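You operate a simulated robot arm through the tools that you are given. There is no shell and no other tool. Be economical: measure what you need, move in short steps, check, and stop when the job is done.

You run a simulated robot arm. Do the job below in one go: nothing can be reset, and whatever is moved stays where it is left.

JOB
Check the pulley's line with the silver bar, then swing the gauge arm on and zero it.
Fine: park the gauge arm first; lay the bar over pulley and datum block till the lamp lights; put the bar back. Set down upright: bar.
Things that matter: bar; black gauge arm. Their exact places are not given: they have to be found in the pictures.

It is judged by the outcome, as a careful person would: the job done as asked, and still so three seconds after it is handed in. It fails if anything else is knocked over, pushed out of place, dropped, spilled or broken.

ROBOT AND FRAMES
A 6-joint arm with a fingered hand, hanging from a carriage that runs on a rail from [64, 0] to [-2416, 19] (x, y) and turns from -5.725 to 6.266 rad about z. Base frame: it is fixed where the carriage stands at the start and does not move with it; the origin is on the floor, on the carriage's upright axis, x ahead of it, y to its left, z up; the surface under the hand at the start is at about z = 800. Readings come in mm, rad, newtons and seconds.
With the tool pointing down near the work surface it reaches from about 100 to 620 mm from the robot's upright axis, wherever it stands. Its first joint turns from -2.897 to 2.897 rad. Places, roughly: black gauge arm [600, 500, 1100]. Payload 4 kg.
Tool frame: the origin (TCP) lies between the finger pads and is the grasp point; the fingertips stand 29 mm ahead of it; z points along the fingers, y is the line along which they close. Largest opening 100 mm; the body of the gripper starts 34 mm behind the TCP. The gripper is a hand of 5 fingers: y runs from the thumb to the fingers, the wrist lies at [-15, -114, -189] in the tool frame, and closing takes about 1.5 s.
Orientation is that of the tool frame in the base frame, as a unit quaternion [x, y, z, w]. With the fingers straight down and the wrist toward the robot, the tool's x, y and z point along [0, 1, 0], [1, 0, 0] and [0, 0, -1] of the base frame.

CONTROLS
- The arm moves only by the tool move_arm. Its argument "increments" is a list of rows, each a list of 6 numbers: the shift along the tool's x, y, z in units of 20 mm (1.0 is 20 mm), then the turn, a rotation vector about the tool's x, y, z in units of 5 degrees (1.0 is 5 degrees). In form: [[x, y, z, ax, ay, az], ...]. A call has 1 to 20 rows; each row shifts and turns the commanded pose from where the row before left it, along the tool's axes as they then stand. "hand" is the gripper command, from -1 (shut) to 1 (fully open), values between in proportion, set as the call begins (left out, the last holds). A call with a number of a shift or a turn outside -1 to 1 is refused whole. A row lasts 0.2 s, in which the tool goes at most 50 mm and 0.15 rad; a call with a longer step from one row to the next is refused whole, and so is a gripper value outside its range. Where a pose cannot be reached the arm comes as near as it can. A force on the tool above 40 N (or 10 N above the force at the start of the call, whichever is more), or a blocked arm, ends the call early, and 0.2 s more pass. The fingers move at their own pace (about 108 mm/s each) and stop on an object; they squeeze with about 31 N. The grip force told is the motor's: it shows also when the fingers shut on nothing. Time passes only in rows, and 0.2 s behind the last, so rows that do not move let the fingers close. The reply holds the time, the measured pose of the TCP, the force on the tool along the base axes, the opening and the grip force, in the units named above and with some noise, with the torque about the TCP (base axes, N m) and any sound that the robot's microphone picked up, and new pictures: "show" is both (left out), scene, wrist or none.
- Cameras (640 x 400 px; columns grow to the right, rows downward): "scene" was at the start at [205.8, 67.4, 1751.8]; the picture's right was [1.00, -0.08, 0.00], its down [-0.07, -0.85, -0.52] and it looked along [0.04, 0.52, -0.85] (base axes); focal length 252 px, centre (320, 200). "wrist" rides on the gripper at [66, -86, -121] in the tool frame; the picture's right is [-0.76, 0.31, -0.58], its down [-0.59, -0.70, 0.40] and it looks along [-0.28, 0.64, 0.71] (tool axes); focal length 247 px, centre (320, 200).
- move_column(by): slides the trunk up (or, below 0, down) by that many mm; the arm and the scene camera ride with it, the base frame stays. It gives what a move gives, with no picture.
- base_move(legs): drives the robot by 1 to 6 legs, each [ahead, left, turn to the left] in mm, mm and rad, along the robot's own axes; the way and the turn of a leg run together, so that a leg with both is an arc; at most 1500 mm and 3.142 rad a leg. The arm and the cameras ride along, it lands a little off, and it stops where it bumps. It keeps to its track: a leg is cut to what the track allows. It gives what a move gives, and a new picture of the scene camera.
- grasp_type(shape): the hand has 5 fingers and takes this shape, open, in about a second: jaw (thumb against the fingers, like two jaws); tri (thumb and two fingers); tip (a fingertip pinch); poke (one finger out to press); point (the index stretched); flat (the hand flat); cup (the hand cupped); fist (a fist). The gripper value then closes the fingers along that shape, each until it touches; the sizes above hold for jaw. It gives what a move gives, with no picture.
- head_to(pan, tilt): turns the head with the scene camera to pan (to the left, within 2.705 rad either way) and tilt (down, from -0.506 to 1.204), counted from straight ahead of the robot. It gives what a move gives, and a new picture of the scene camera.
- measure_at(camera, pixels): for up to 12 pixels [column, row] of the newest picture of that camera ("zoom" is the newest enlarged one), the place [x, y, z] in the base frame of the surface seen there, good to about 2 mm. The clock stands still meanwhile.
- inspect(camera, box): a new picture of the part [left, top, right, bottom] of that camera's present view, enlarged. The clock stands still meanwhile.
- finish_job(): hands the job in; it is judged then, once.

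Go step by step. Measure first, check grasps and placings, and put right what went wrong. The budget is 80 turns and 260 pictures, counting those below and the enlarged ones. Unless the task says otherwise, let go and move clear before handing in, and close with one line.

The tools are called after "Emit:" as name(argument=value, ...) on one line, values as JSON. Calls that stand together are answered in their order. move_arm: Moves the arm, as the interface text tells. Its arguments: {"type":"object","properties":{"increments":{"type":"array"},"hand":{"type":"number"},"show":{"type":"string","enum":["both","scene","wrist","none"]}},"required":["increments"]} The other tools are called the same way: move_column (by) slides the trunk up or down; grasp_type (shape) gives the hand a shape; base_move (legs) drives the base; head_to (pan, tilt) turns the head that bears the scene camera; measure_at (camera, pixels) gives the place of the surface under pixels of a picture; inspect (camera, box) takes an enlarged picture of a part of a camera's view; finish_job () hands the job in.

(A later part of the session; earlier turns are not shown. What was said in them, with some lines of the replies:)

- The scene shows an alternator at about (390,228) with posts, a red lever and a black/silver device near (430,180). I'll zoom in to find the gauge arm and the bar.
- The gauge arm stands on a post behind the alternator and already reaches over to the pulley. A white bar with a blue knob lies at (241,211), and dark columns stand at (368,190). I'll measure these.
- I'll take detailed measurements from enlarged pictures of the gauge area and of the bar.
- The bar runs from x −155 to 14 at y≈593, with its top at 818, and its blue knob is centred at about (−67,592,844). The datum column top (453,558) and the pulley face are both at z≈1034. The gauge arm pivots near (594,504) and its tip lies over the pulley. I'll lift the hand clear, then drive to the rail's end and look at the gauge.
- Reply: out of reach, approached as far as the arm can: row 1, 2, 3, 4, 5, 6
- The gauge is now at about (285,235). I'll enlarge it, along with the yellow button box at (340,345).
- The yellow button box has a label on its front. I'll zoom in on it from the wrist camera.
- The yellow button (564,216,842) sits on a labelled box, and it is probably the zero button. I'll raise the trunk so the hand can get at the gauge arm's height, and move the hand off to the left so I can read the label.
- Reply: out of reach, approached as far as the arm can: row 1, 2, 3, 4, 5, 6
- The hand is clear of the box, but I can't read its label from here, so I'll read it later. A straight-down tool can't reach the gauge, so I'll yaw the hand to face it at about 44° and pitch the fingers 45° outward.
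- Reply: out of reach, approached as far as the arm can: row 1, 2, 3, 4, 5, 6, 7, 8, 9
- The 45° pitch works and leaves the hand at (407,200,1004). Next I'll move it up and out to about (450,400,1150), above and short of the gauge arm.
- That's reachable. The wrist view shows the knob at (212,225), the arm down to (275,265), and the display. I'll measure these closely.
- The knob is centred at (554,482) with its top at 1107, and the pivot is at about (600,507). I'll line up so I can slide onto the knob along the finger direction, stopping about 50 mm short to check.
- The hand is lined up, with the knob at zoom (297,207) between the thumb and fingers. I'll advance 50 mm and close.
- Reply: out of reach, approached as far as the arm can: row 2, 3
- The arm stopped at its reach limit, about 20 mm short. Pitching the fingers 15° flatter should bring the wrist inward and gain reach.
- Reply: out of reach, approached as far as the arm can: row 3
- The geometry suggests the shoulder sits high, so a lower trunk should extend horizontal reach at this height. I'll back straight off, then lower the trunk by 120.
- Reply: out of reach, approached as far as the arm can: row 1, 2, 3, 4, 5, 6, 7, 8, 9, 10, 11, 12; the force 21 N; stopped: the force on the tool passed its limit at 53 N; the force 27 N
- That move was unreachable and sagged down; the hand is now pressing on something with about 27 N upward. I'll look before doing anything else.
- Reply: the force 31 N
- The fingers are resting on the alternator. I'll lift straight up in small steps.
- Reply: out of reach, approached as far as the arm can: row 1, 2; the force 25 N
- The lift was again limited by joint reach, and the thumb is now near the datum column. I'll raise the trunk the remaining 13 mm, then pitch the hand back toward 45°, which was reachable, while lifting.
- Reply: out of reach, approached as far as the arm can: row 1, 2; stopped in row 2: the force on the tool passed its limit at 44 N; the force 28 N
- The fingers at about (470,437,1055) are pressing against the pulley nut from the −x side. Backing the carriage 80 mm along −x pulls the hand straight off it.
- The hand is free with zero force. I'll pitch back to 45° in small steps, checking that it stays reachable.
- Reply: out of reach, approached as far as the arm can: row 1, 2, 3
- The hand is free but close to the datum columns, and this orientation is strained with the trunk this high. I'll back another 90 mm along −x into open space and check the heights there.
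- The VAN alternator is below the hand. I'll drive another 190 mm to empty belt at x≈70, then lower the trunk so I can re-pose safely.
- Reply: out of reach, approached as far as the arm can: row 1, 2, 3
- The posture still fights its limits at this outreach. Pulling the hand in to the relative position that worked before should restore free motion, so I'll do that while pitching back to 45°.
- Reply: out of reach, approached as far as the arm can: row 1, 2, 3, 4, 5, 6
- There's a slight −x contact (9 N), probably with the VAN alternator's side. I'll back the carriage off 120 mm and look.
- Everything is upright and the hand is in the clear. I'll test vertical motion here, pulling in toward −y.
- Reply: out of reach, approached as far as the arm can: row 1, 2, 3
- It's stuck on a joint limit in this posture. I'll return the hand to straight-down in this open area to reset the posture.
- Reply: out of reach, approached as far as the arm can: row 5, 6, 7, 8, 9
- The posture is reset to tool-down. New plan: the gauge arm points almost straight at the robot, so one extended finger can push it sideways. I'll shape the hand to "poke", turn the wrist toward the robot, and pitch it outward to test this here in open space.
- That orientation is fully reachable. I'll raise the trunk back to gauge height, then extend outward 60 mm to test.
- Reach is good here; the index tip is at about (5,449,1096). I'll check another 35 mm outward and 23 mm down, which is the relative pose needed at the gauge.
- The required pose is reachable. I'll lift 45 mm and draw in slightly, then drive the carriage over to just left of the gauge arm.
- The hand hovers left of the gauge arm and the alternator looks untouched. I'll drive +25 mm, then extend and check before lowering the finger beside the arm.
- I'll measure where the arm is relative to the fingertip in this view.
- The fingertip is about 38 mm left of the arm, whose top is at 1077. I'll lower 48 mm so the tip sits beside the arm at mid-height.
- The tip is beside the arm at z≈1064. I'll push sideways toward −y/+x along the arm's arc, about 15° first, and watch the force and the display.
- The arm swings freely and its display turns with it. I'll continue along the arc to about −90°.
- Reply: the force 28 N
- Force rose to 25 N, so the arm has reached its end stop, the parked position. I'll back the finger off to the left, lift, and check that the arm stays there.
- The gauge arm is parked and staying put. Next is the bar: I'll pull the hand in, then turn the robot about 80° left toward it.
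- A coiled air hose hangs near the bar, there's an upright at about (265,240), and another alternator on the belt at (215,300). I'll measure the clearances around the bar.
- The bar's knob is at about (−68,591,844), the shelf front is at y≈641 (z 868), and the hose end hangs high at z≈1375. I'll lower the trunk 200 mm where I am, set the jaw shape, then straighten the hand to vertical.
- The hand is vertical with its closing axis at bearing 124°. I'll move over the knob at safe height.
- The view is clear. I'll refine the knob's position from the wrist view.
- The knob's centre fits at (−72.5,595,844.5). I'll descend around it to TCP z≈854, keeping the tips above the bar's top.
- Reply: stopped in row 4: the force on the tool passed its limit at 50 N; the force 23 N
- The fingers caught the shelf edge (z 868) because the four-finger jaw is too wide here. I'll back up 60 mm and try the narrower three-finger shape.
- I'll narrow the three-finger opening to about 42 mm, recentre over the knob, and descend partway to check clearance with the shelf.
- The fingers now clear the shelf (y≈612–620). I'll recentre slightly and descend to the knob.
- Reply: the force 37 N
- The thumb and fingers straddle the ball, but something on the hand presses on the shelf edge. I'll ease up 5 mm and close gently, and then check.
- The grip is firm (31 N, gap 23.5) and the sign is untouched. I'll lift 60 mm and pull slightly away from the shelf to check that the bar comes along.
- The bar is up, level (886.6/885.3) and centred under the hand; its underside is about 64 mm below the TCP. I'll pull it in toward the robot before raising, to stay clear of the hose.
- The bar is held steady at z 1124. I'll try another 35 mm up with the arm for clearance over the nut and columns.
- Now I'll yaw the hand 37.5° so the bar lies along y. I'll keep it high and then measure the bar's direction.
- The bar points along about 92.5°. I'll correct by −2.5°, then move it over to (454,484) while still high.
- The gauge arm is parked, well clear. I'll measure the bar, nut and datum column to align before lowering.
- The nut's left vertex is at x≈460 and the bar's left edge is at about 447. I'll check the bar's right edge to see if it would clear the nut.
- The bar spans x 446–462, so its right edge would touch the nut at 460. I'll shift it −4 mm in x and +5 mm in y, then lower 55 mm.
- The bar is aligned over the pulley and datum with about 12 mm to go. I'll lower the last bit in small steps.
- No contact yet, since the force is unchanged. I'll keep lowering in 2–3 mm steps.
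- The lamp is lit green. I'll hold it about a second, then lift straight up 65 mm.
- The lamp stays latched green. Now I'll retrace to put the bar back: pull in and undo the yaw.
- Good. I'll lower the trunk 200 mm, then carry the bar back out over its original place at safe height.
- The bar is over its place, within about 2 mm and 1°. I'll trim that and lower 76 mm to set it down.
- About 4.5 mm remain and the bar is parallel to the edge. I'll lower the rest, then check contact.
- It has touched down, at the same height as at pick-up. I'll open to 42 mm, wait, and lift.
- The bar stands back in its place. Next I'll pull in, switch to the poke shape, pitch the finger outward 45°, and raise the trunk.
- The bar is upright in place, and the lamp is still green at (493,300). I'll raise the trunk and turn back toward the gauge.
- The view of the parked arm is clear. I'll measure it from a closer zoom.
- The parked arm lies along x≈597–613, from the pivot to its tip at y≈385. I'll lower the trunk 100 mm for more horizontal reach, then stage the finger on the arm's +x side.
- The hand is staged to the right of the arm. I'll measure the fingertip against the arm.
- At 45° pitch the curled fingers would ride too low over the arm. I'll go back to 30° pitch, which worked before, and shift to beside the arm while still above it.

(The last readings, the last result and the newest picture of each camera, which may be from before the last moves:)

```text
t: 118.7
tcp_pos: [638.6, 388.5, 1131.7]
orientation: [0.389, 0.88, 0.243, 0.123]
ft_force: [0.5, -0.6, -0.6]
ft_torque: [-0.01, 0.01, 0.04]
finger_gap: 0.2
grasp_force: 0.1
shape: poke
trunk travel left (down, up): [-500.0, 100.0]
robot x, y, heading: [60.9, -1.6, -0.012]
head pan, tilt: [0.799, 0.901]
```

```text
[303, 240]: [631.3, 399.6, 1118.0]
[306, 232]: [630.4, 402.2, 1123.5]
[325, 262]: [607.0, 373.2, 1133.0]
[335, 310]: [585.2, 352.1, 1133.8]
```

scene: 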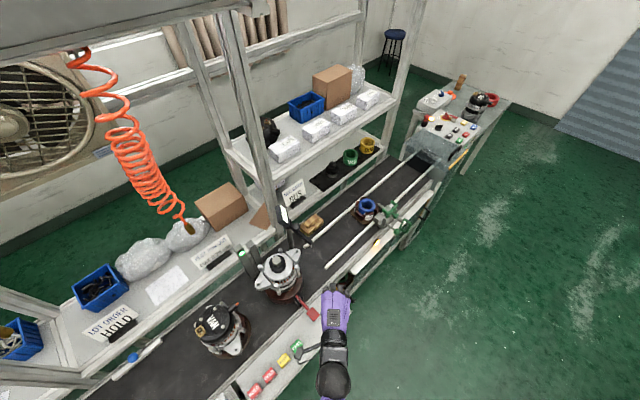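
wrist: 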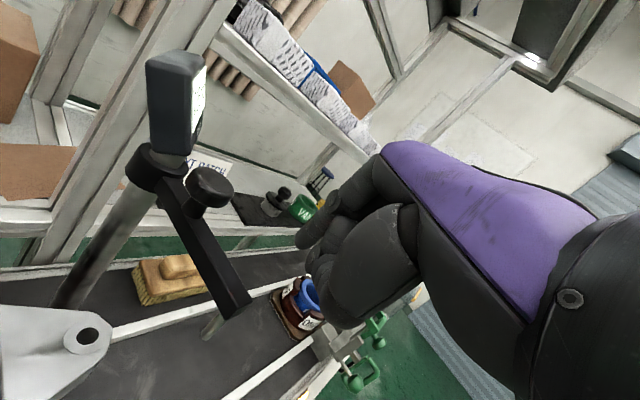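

The tip is right of the arm at (631,400) and the bulk sits higher. I'll lower 47 mm beside the arm.

Emit:
move_arm(increments=[[0, -0.39, 0.68, 0, 0, 0], [0, -0.39, 0.68, 0, 0, 0], [0, -0.39, 0.68, 0, 0, 0]], show="wrist")

Emit:
measure_at(camera="wrist", pixels=[[303, 240], [325, 262], [335, 310]])

```text
t: 119.5
tcp_pos: [640.6, 388.0, 1083.2]
orientation: [0.39, 0.88, 0.243, 0.123]
ft_force: [0.3, 0.3, 0.4]
ft_torque: [0.0, 0.02, -0.01]
finger_gap: 0.2
grasp_force: 0.0
shape: poke
trunk travel left (down, up): [-500.0, 100.0]
robot x, y, heading: [61.0, -2.0, -0.012]
head pan, tilt: [0.799, 0.901]
```

wrist: 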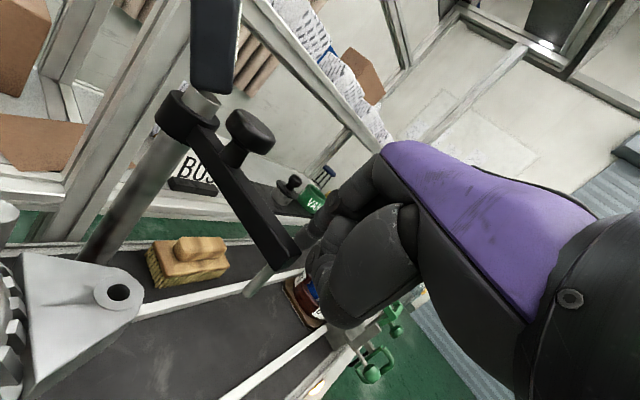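

```text
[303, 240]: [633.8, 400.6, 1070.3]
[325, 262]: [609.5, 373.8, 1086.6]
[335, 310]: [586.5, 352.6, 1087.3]
```

The tip is seated right of the arm (634,400,1067). I'll push it back along the arc in stages, first to about −120°.

Emit:
move_arm(increments=[[0.52, -0.32, -0.185, 0, 0, 0], [0.53, -0.507, -0.293, 0, 0, 0], [0.53, -0.507, -0.293, 0, 0, 0], [0.58, -0.316, -0.183, 0, 0, 0], [0.58, -0.316, -0.183, 0, 0, 0]], show="wrist")

Emit:
inspect(camera="scene", box=[260, 180, 360, 280])

```text
t: 120.7
tcp_pos: [571.7, 397.3, 1081.6]
orientation: [0.389, 0.879, 0.244, 0.124]
ft_force: [-4.3, -13.6, 14.0]
ft_torque: [-0.06, 0.14, 0.09]
finger_gap: 0.2
grasp_force: 0.1
shape: poke
trunk travel left (down, up): [-500.0, 100.0]
robot x, y, heading: [62.0, -0.4, -0.015]
head pan, tilt: [0.799, 0.901]
```

wrist: 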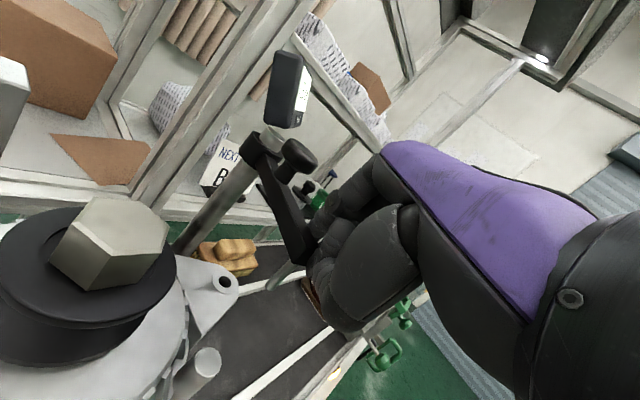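

```text
4.00 times, centred on (310, 230) of scene
```

zoom: 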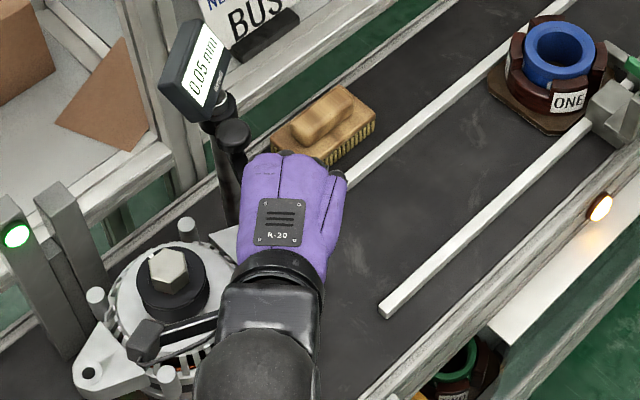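

The arm swung to about −112°, but its end is jammed against the curled fingers (14 N up and back). I'll ease back 12 mm toward the arm's end and up 4 mm.

Emit:
move_arm(increments=[[-0.3, -0.38, -0.45, 0, 0, 0], [0, 0, 0, 0, 0, 0]], show="wrist")

Emit:
inspect(camera="wrist", box=[230, 110, 390, 310])

Emit:
measure_at(camera="zoom", pixels=[[135, 120], [120, 95], [165, 170], [160, 200], [180, 230], [175, 265], [190, 200], [185, 250]])

```text
t: 121.3
tcp_pos: [564.8, 387.1, 1082.0]
orientation: [0.388, 0.881, 0.242, 0.122]
ft_force: [0.4, 0.3, 0.2]
ft_torque: [0.02, -0.03, 0.01]
finger_gap: 0.0
grasp_force: 0.1
shape: poke
trunk travel left (down, up): [-500.0, 100.0]
robot x, y, heading: [63.2, 2.9, -0.013]
head pan, tilt: [0.799, 0.901]
```

wrist: 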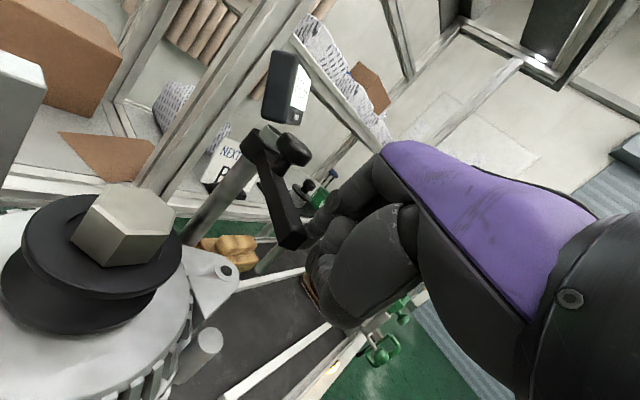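

```text
2.00 times, centred on (310, 210) of wrist
```

zoom: 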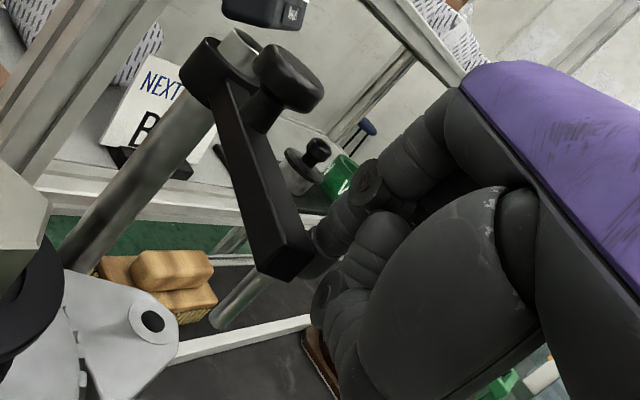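

```text
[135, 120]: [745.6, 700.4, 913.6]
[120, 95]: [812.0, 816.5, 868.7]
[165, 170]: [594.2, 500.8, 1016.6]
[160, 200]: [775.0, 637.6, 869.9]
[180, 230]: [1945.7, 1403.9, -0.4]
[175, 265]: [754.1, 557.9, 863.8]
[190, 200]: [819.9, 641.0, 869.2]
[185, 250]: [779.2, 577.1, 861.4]
```

The finger is freed and rests beside the arm's end. I'll measure the arm's present angle.

Emit:
measure_at(camera="zoom", pixels=[[258, 262], [300, 250], [240, 180], [225, 110], [280, 75], [320, 240], [318, 255]])

```text
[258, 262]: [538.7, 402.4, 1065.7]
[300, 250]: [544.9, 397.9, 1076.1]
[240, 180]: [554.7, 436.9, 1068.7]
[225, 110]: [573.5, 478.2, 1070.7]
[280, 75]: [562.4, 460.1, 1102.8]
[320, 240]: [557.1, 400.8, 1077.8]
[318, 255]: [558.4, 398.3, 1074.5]
```

The arm is at about −115° with the finger beside its end. I'll continue pushing to about −135°.

Emit:
move_arm(increments=[[0.38, -0.165, -0.095, 0, 0, 0], [0.38, -0.165, -0.095, 0, 0, 0], [0.485, -0.1, -0.058, 0, 0, 0], [0.485, -0.1, -0.058, 0, 0, 0]], show="wrist")

Emit:
inspect(camera="wrist", box=[230, 110, 390, 310])

Emit:
measure_at(camera="zoom", pixels=[[258, 262], [240, 180], [225, 110], [300, 250], [280, 75], [318, 255]])

```text
t: 122.3
tcp_pos: [533.5, 404.9, 1082.5]
orientation: [0.388, 0.88, 0.244, 0.122]
ft_force: [-0.4, 0.2, 0.5]
ft_torque: [0.07, -0.02, 0.0]
finger_gap: 0.0
grasp_force: 0.0
shape: poke
trunk travel left (down, up): [-500.0, 100.0]
robot x, y, heading: [60.6, 0.2, -0.014]
head pan, tilt: [0.799, 0.901]
```

wrist: 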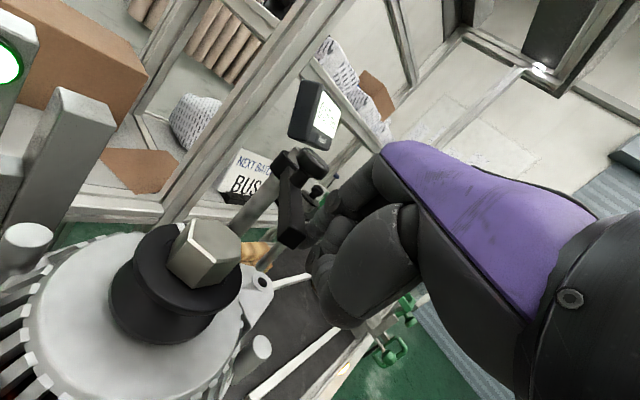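

```text
2.00 times, centred on (310, 210) of wrist
```

zoom: 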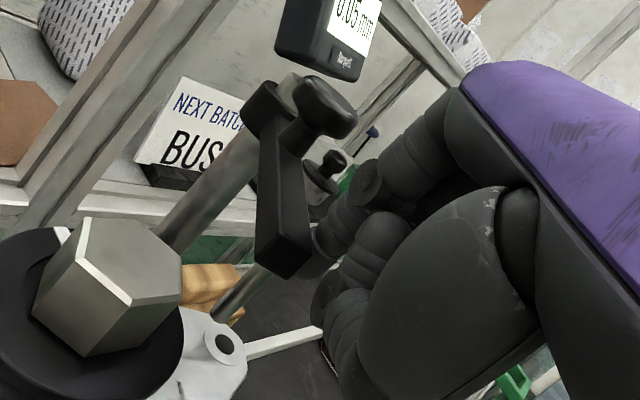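

```text
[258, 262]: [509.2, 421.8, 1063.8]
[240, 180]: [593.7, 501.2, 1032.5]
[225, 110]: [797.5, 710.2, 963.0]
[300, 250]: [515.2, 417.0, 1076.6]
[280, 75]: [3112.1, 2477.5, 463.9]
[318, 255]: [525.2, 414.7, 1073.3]
```

The arm is at about −134° with the force near zero. I'll continue about 13° more, toward the pulley.

Emit:
move_arm(increments=[[0.5, -0.025, -0.015, 0, 0, 0], [0.5, -0.025, -0.015, 0, 0, 0], [0.25, 0.015, 0.01, 0, 0, 0]], show="wrist")

Emit:
inspect(camera="wrist", box=[180, 110, 390, 310])

Emit:
inspect(camera="scene", box=[240, 180, 340, 280])

```text
t: 123.1
tcp_pos: [515.8, 423.4, 1082.2]
orientation: [0.39, 0.88, 0.243, 0.124]
ft_force: [-0.5, -0.3, 1.3]
ft_torque: [0.0, 0.0, 0.02]
finger_gap: 0.2
grasp_force: 0.0
shape: poke
trunk travel left (down, up): [-500.0, 100.0]
robot x, y, heading: [62.3, -0.7, -0.014]
head pan, tilt: [0.799, 0.901]
```

wrist: 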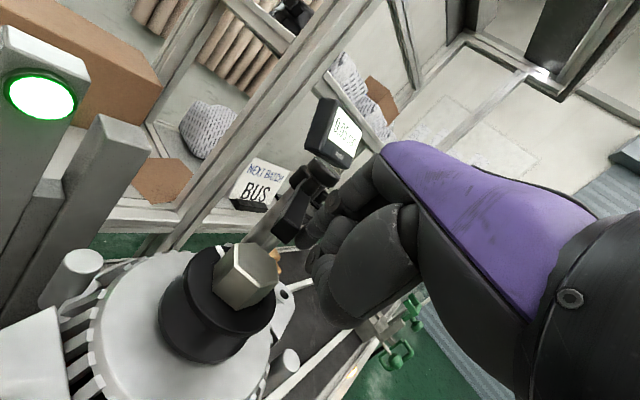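

```text
2.00 times, centred on (285, 210) of wrist
```

zoom: 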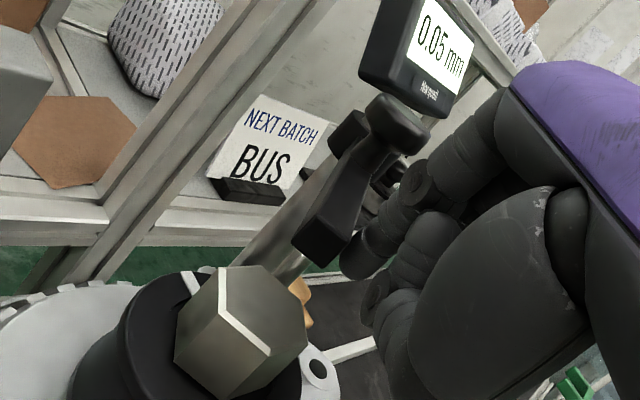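

```text
4.00 times, centred on (290, 230) of scene
5 turns are left
```

zoom: 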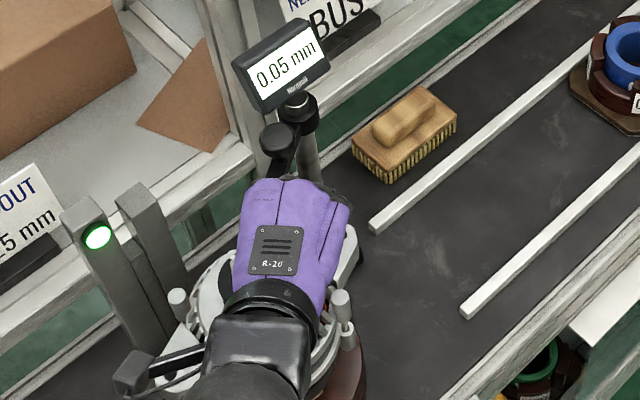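

Turns are running short: 5 are left. The arm is at about −146° and its original place was about −150.5°, so I'll push the last ~9 mm and measure.

Emit:
move_arm(increments=[[0.25, 0.015, 0.01, 0, 0, 0], [0.2, 0.015, 0.01, 0, 0, 0]], show="none")

Emit:
inspect(camera="wrist", box=[180, 110, 390, 310])

Emit:
measure_at(camera="zoom", pixels=[[300, 245], [315, 235], [325, 215], [340, 235], [390, 105], [330, 255], [310, 255], [345, 190], [320, 265], [260, 300]])

Emit:
inspect(camera="scene", box=[240, 180, 340, 280])

Emit:
measure_at(camera="zoom", pixels=[[280, 135], [270, 130], [290, 135], [300, 110], [285, 165]])

```text
t: 123.7
tcp_pos: [514.7, 427.2, 1083.0]
orientation: [0.391, 0.879, 0.243, 0.125]
ft_force: [8.4, -12.1, 2.3]
ft_torque: [-0.13, -0.05, -0.16]
finger_gap: 0.0
grasp_force: 0.1
shape: poke
trunk travel left (down, up): [-500.0, 100.0]
robot x, y, heading: [64.0, -2.8, -0.014]
head pan, tilt: [0.799, 0.901]
```

```text
2.00 times, centred on (285, 210) of wrist
```

zoom: 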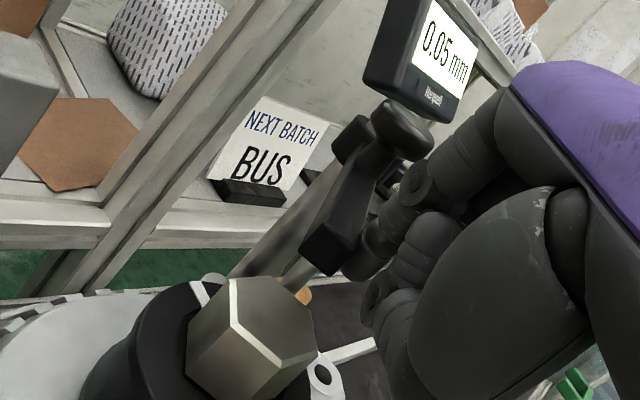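

```text
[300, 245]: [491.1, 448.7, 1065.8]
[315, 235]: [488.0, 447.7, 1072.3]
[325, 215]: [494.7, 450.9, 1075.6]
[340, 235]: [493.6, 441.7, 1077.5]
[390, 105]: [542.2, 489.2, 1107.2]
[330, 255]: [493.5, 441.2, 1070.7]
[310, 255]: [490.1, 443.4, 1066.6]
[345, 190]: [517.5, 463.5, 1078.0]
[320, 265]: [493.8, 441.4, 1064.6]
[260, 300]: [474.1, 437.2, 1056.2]
```

```text
4.00 times, centred on (290, 230) of scene
```

zoom: 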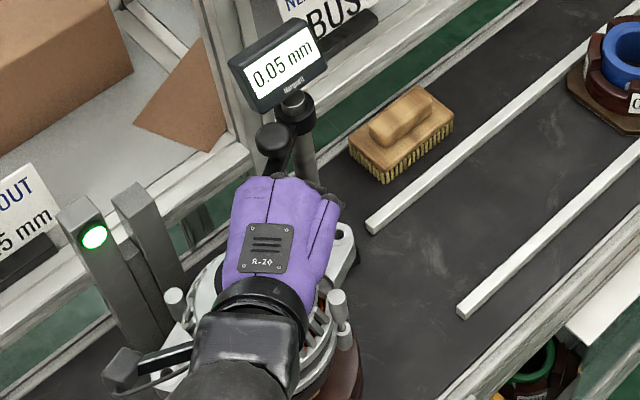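

```text
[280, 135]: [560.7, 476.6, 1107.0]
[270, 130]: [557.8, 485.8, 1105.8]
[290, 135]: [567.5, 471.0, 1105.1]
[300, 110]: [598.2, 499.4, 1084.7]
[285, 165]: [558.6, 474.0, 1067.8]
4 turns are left
```

The arm hit its stop with its end at (491,448.7), exactly as at the start, so the gauge is swung on. Now I'll back off, lift, turn toward the yellow button, lower the trunk, and measure the fingertip.

Emit:
move_arm(increments=[[-0.5, 0, 0, 0, 0, 0], [-0.2, 0.45, -0.78, 0, 0, 0], [0, 0.45, -0.78, 0, 0, 0]], show="none")

Emit:
base_move(legs=[[0, 0, -0.363]])

Emit:
move_column(by=-170)

Emit:
move_arm(increments=[[0, -0.72, -0.415, 0, 0, 0], [0, -0.72, -0.415, 0, 0, 0], [0, -0.72, -0.415, 0, 0, 0], [0, -0.72, -0.415, 0, 0, 0], [0, -0.72, -0.415, 0, 0, 0]], show="both")

Emit:
measure_at(camera="wrist", pixels=[[303, 240], [306, 232], [312, 242], [325, 262], [300, 246]])

Emit:
inspect(camera="wrist", box=[200, 180, 400, 340])

```text
t: 124.5
tcp_pos: [517.5, 420.0, 1118.3]
orientation: [0.388, 0.881, 0.243, 0.122]
ft_force: [0.4, -0.2, 0.0]
ft_torque: [0.03, 0.04, 0.0]
finger_gap: 0.0
grasp_force: 0.1
shape: poke
trunk travel left (down, up): [-500.0, 100.0]
robot x, y, heading: [61.5, 0.2, -0.009]
head pan, tilt: [0.799, 0.901]
```

```text
t: 126.0
tcp_pos: [636.9, 231.6, 1119.0]
orientation: [0.541, 0.795, 0.218, 0.165]
ft_force: [0.4, 0.1, 0.3]
ft_torque: [-0.04, 0.0, 0.03]
finger_gap: 0.0
grasp_force: 0.2
shape: poke
trunk travel left (down, up): [-500.0, 100.0]
robot x, y, heading: [58.4, -6.1, -0.375]
head pan, tilt: [0.799, 0.901]
```

scene: 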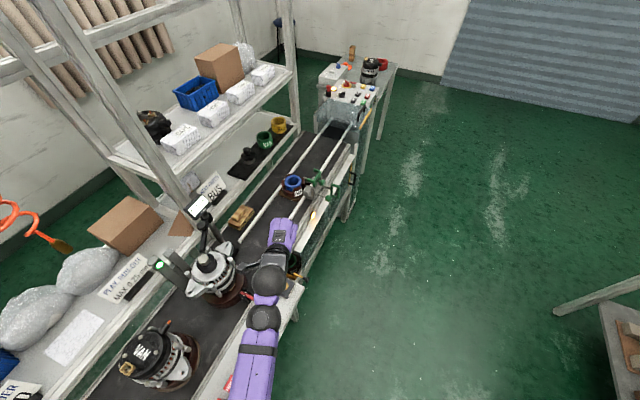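

```text
t: 127.9
tcp_pos: [637.4, 230.0, 948.3]
orientation: [0.54, 0.796, 0.217, 0.164]
ft_force: [0.1, 0.2, 0.6]
ft_torque: [0.04, 0.0, 0.05]
finger_gap: 0.0
grasp_force: 0.0
shape: poke
trunk travel left (down, up): [-330.0, 270.0]
robot x, y, heading: [59.8, -2.5, -0.377]
head pan, tilt: [0.799, 0.901]
```

```text
t: 129.1
tcp_pos: [559.3, 199.4, 947.3]
orientation: [0.541, 0.796, 0.217, 0.164]
ft_force: [1.3, -0.5, 0.2]
ft_torque: [0.0, 0.0, 0.0]
finger_gap: 0.0
grasp_force: 0.1
shape: poke
trunk travel left (down, up): [-330.0, 270.0]
robot x, y, heading: [62.1, 1.0, -0.379]
head pan, tilt: [0.799, 0.901]
```

scene: 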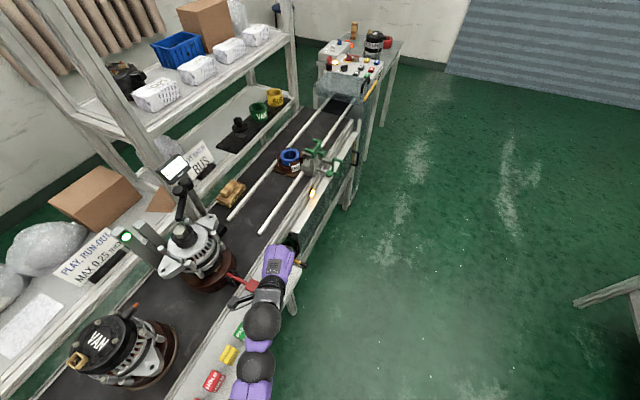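
wrist: 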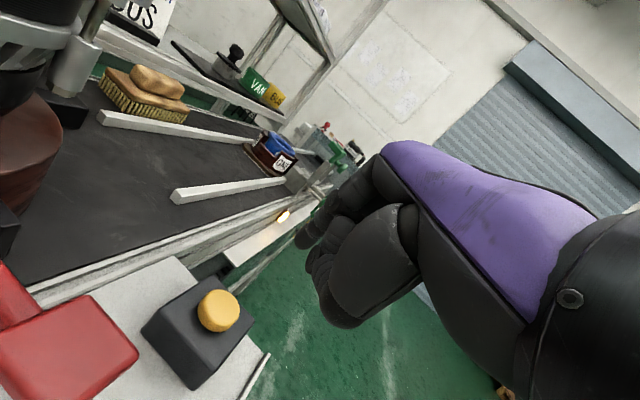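

```text
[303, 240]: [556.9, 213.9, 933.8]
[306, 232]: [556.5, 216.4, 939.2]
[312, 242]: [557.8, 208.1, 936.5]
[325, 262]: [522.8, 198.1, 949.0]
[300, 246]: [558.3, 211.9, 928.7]
```

```text
2.50 times, centred on (300, 260) of wrist
3 turns are left
```

zoom: 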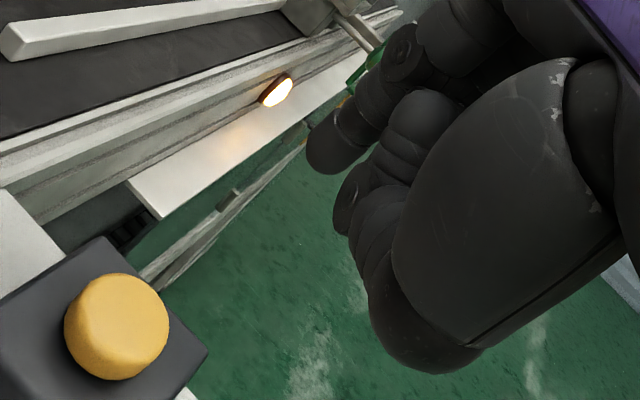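

The fingertip is at (558,212), so I'll shift (+5.5,+4) to the button centre (564.5,216). Then I'll press straight down gently, lift, and read the display.

Emit:
move_arm(increments=[[0.085, 0.285, 0.165, 0, 0, 0], [0, -0.5, 0.866, 0, 0, 0], [0, -0.5, 0.866, 0, 0, 0], [0, -0.5, 0.866, 0, 0, 0], [0, -0.425, 0.736, 0, 0, 0]], show="none")

Emit:
inspect(camera="wrist", box=[200, 180, 400, 340])

Emit:
move_arm(increments=[[0, -0.1, 0.173, 0, 0, 0], [0, -0.1, 0.173, 0, 0, 0], [0, -0.1, 0.173, 0, 0, 0], [0, -0.1, 0.173, 0, 0, 0], [0, -0.1, 0.173, 0, 0, 0], [0, 0, 0, 0, 0, 0]], show="wrist")

Emit:
inspect(camera="scene", box=[130, 140, 230, 260])

Emit:
measure_at(camera="wrist", pixels=[[303, 240], [300, 246], [290, 255], [280, 260]])

```text
t: 130.3
tcp_pos: [568.8, 204.2, 869.2]
orientation: [0.541, 0.796, 0.217, 0.165]
ft_force: [0.7, -0.3, 0.3]
ft_torque: [0.01, 0.02, -0.01]
finger_gap: 0.2
grasp_force: 0.1
shape: poke
trunk travel left (down, up): [-330.0, 270.0]
robot x, y, heading: [61.7, 2.0, -0.376]
head pan, tilt: [0.799, 0.901]
```

```text
2.50 times, centred on (300, 260) of wrist
```

zoom: 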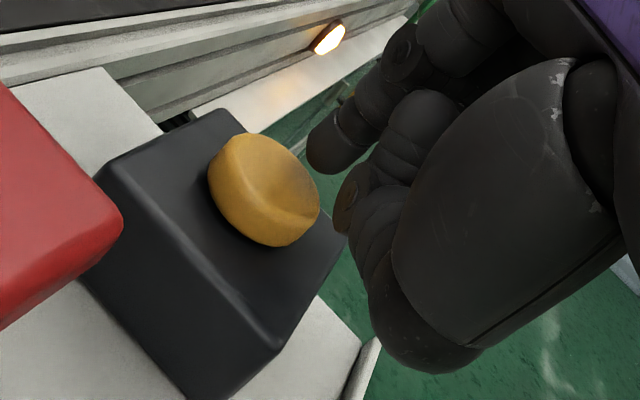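

```text
t: 131.7
tcp_pos: [570.5, 202.9, 855.7]
orientation: [0.539, 0.795, 0.222, 0.167]
ft_force: [-14.1, -5.6, 37.1]
ft_torque: [0.16, -0.19, 0.04]
finger_gap: 0.0
grasp_force: 0.0
shape: poke
trunk travel left (down, up): [-330.0, 270.0]
robot x, y, heading: [60.1, -2.2, -0.374]
head pan, tilt: [0.799, 0.901]
heard: click
```

wrist: 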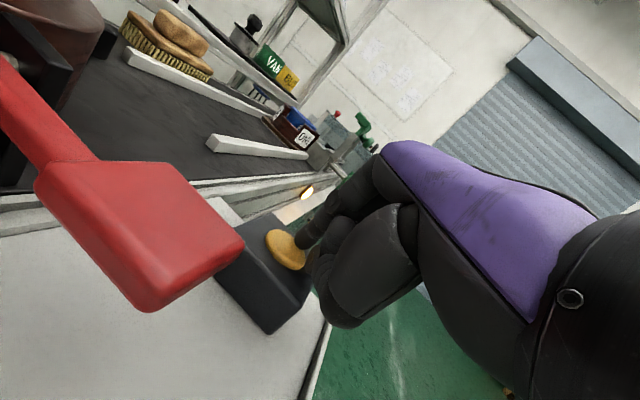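

```text
3.33 times, centred on (180, 200) of scene
```

zoom: 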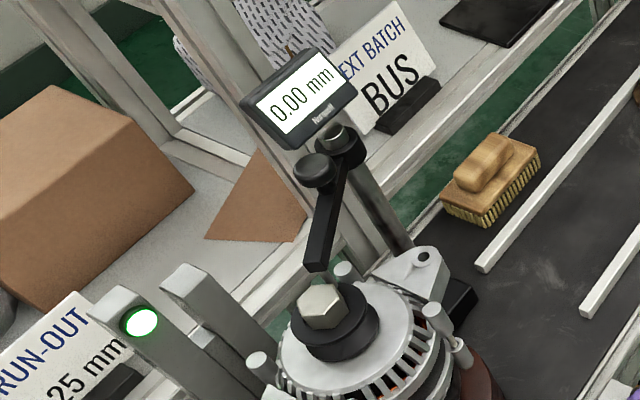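

```text
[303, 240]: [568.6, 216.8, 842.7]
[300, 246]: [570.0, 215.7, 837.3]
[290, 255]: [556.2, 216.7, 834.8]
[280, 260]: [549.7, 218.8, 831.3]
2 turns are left
```

A click was heard and the display reads 0.00 mm, with the gauge arm on the pulley and the lamp green. I'll lift the finger clear of the button, then hand in.

Emit:
move_arm(increments=[[0, 0.25, -0.433, 0, 0, 0], [0, 0.5, -0.866, 0, 0, 0], [0, 0.5, -0.866, 0, 0, 0], [0, 0.5, -0.866, 0, 0, 0], [0, 0.5, -0.866, 0, 0, 0]], show="none")

Emit:
inspect(camera="scene", box=[130, 140, 230, 260])

```text
t: 132.9
tcp_pos: [563.8, 205.2, 939.9]
orientation: [0.539, 0.797, 0.218, 0.164]
ft_force: [0.2, 0.7, -0.1]
ft_torque: [0.0, 0.0, 0.03]
finger_gap: 0.0
grasp_force: 0.1
shape: poke
trunk travel left (down, up): [-330.0, 270.0]
robot x, y, heading: [63.9, 2.6, -0.377]
head pan, tilt: [0.799, 0.901]
```

```text
3.33 times, centred on (180, 200) of scene
1 turns are left
```

zoom: 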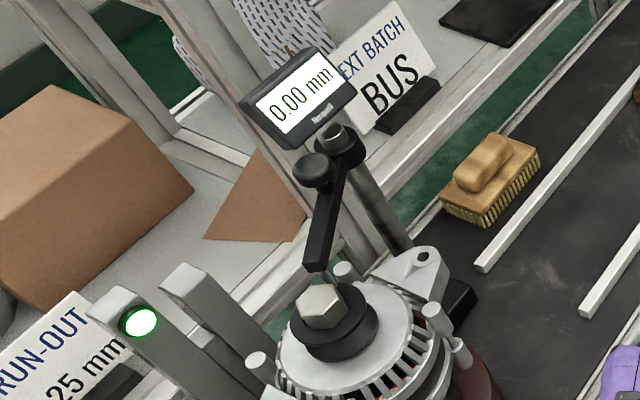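

The display holds at 0.00 mm, the lamp is green, the bar is back upright and the hand is clear, so I'm handing in.

Emit:
finish_job()

```text
The job is handed in.
```

The pulley's line is checked: with the gauge arm parked, the bar over pulley and datum block lit the lamp green. The bar is back upright in its place, and the gauge arm is swung on and reads 0.00 mm. Along the way the hand bumped the alternator, the VAN alternator beside it and the shelf edge; nothing looked moved in the later pictures.
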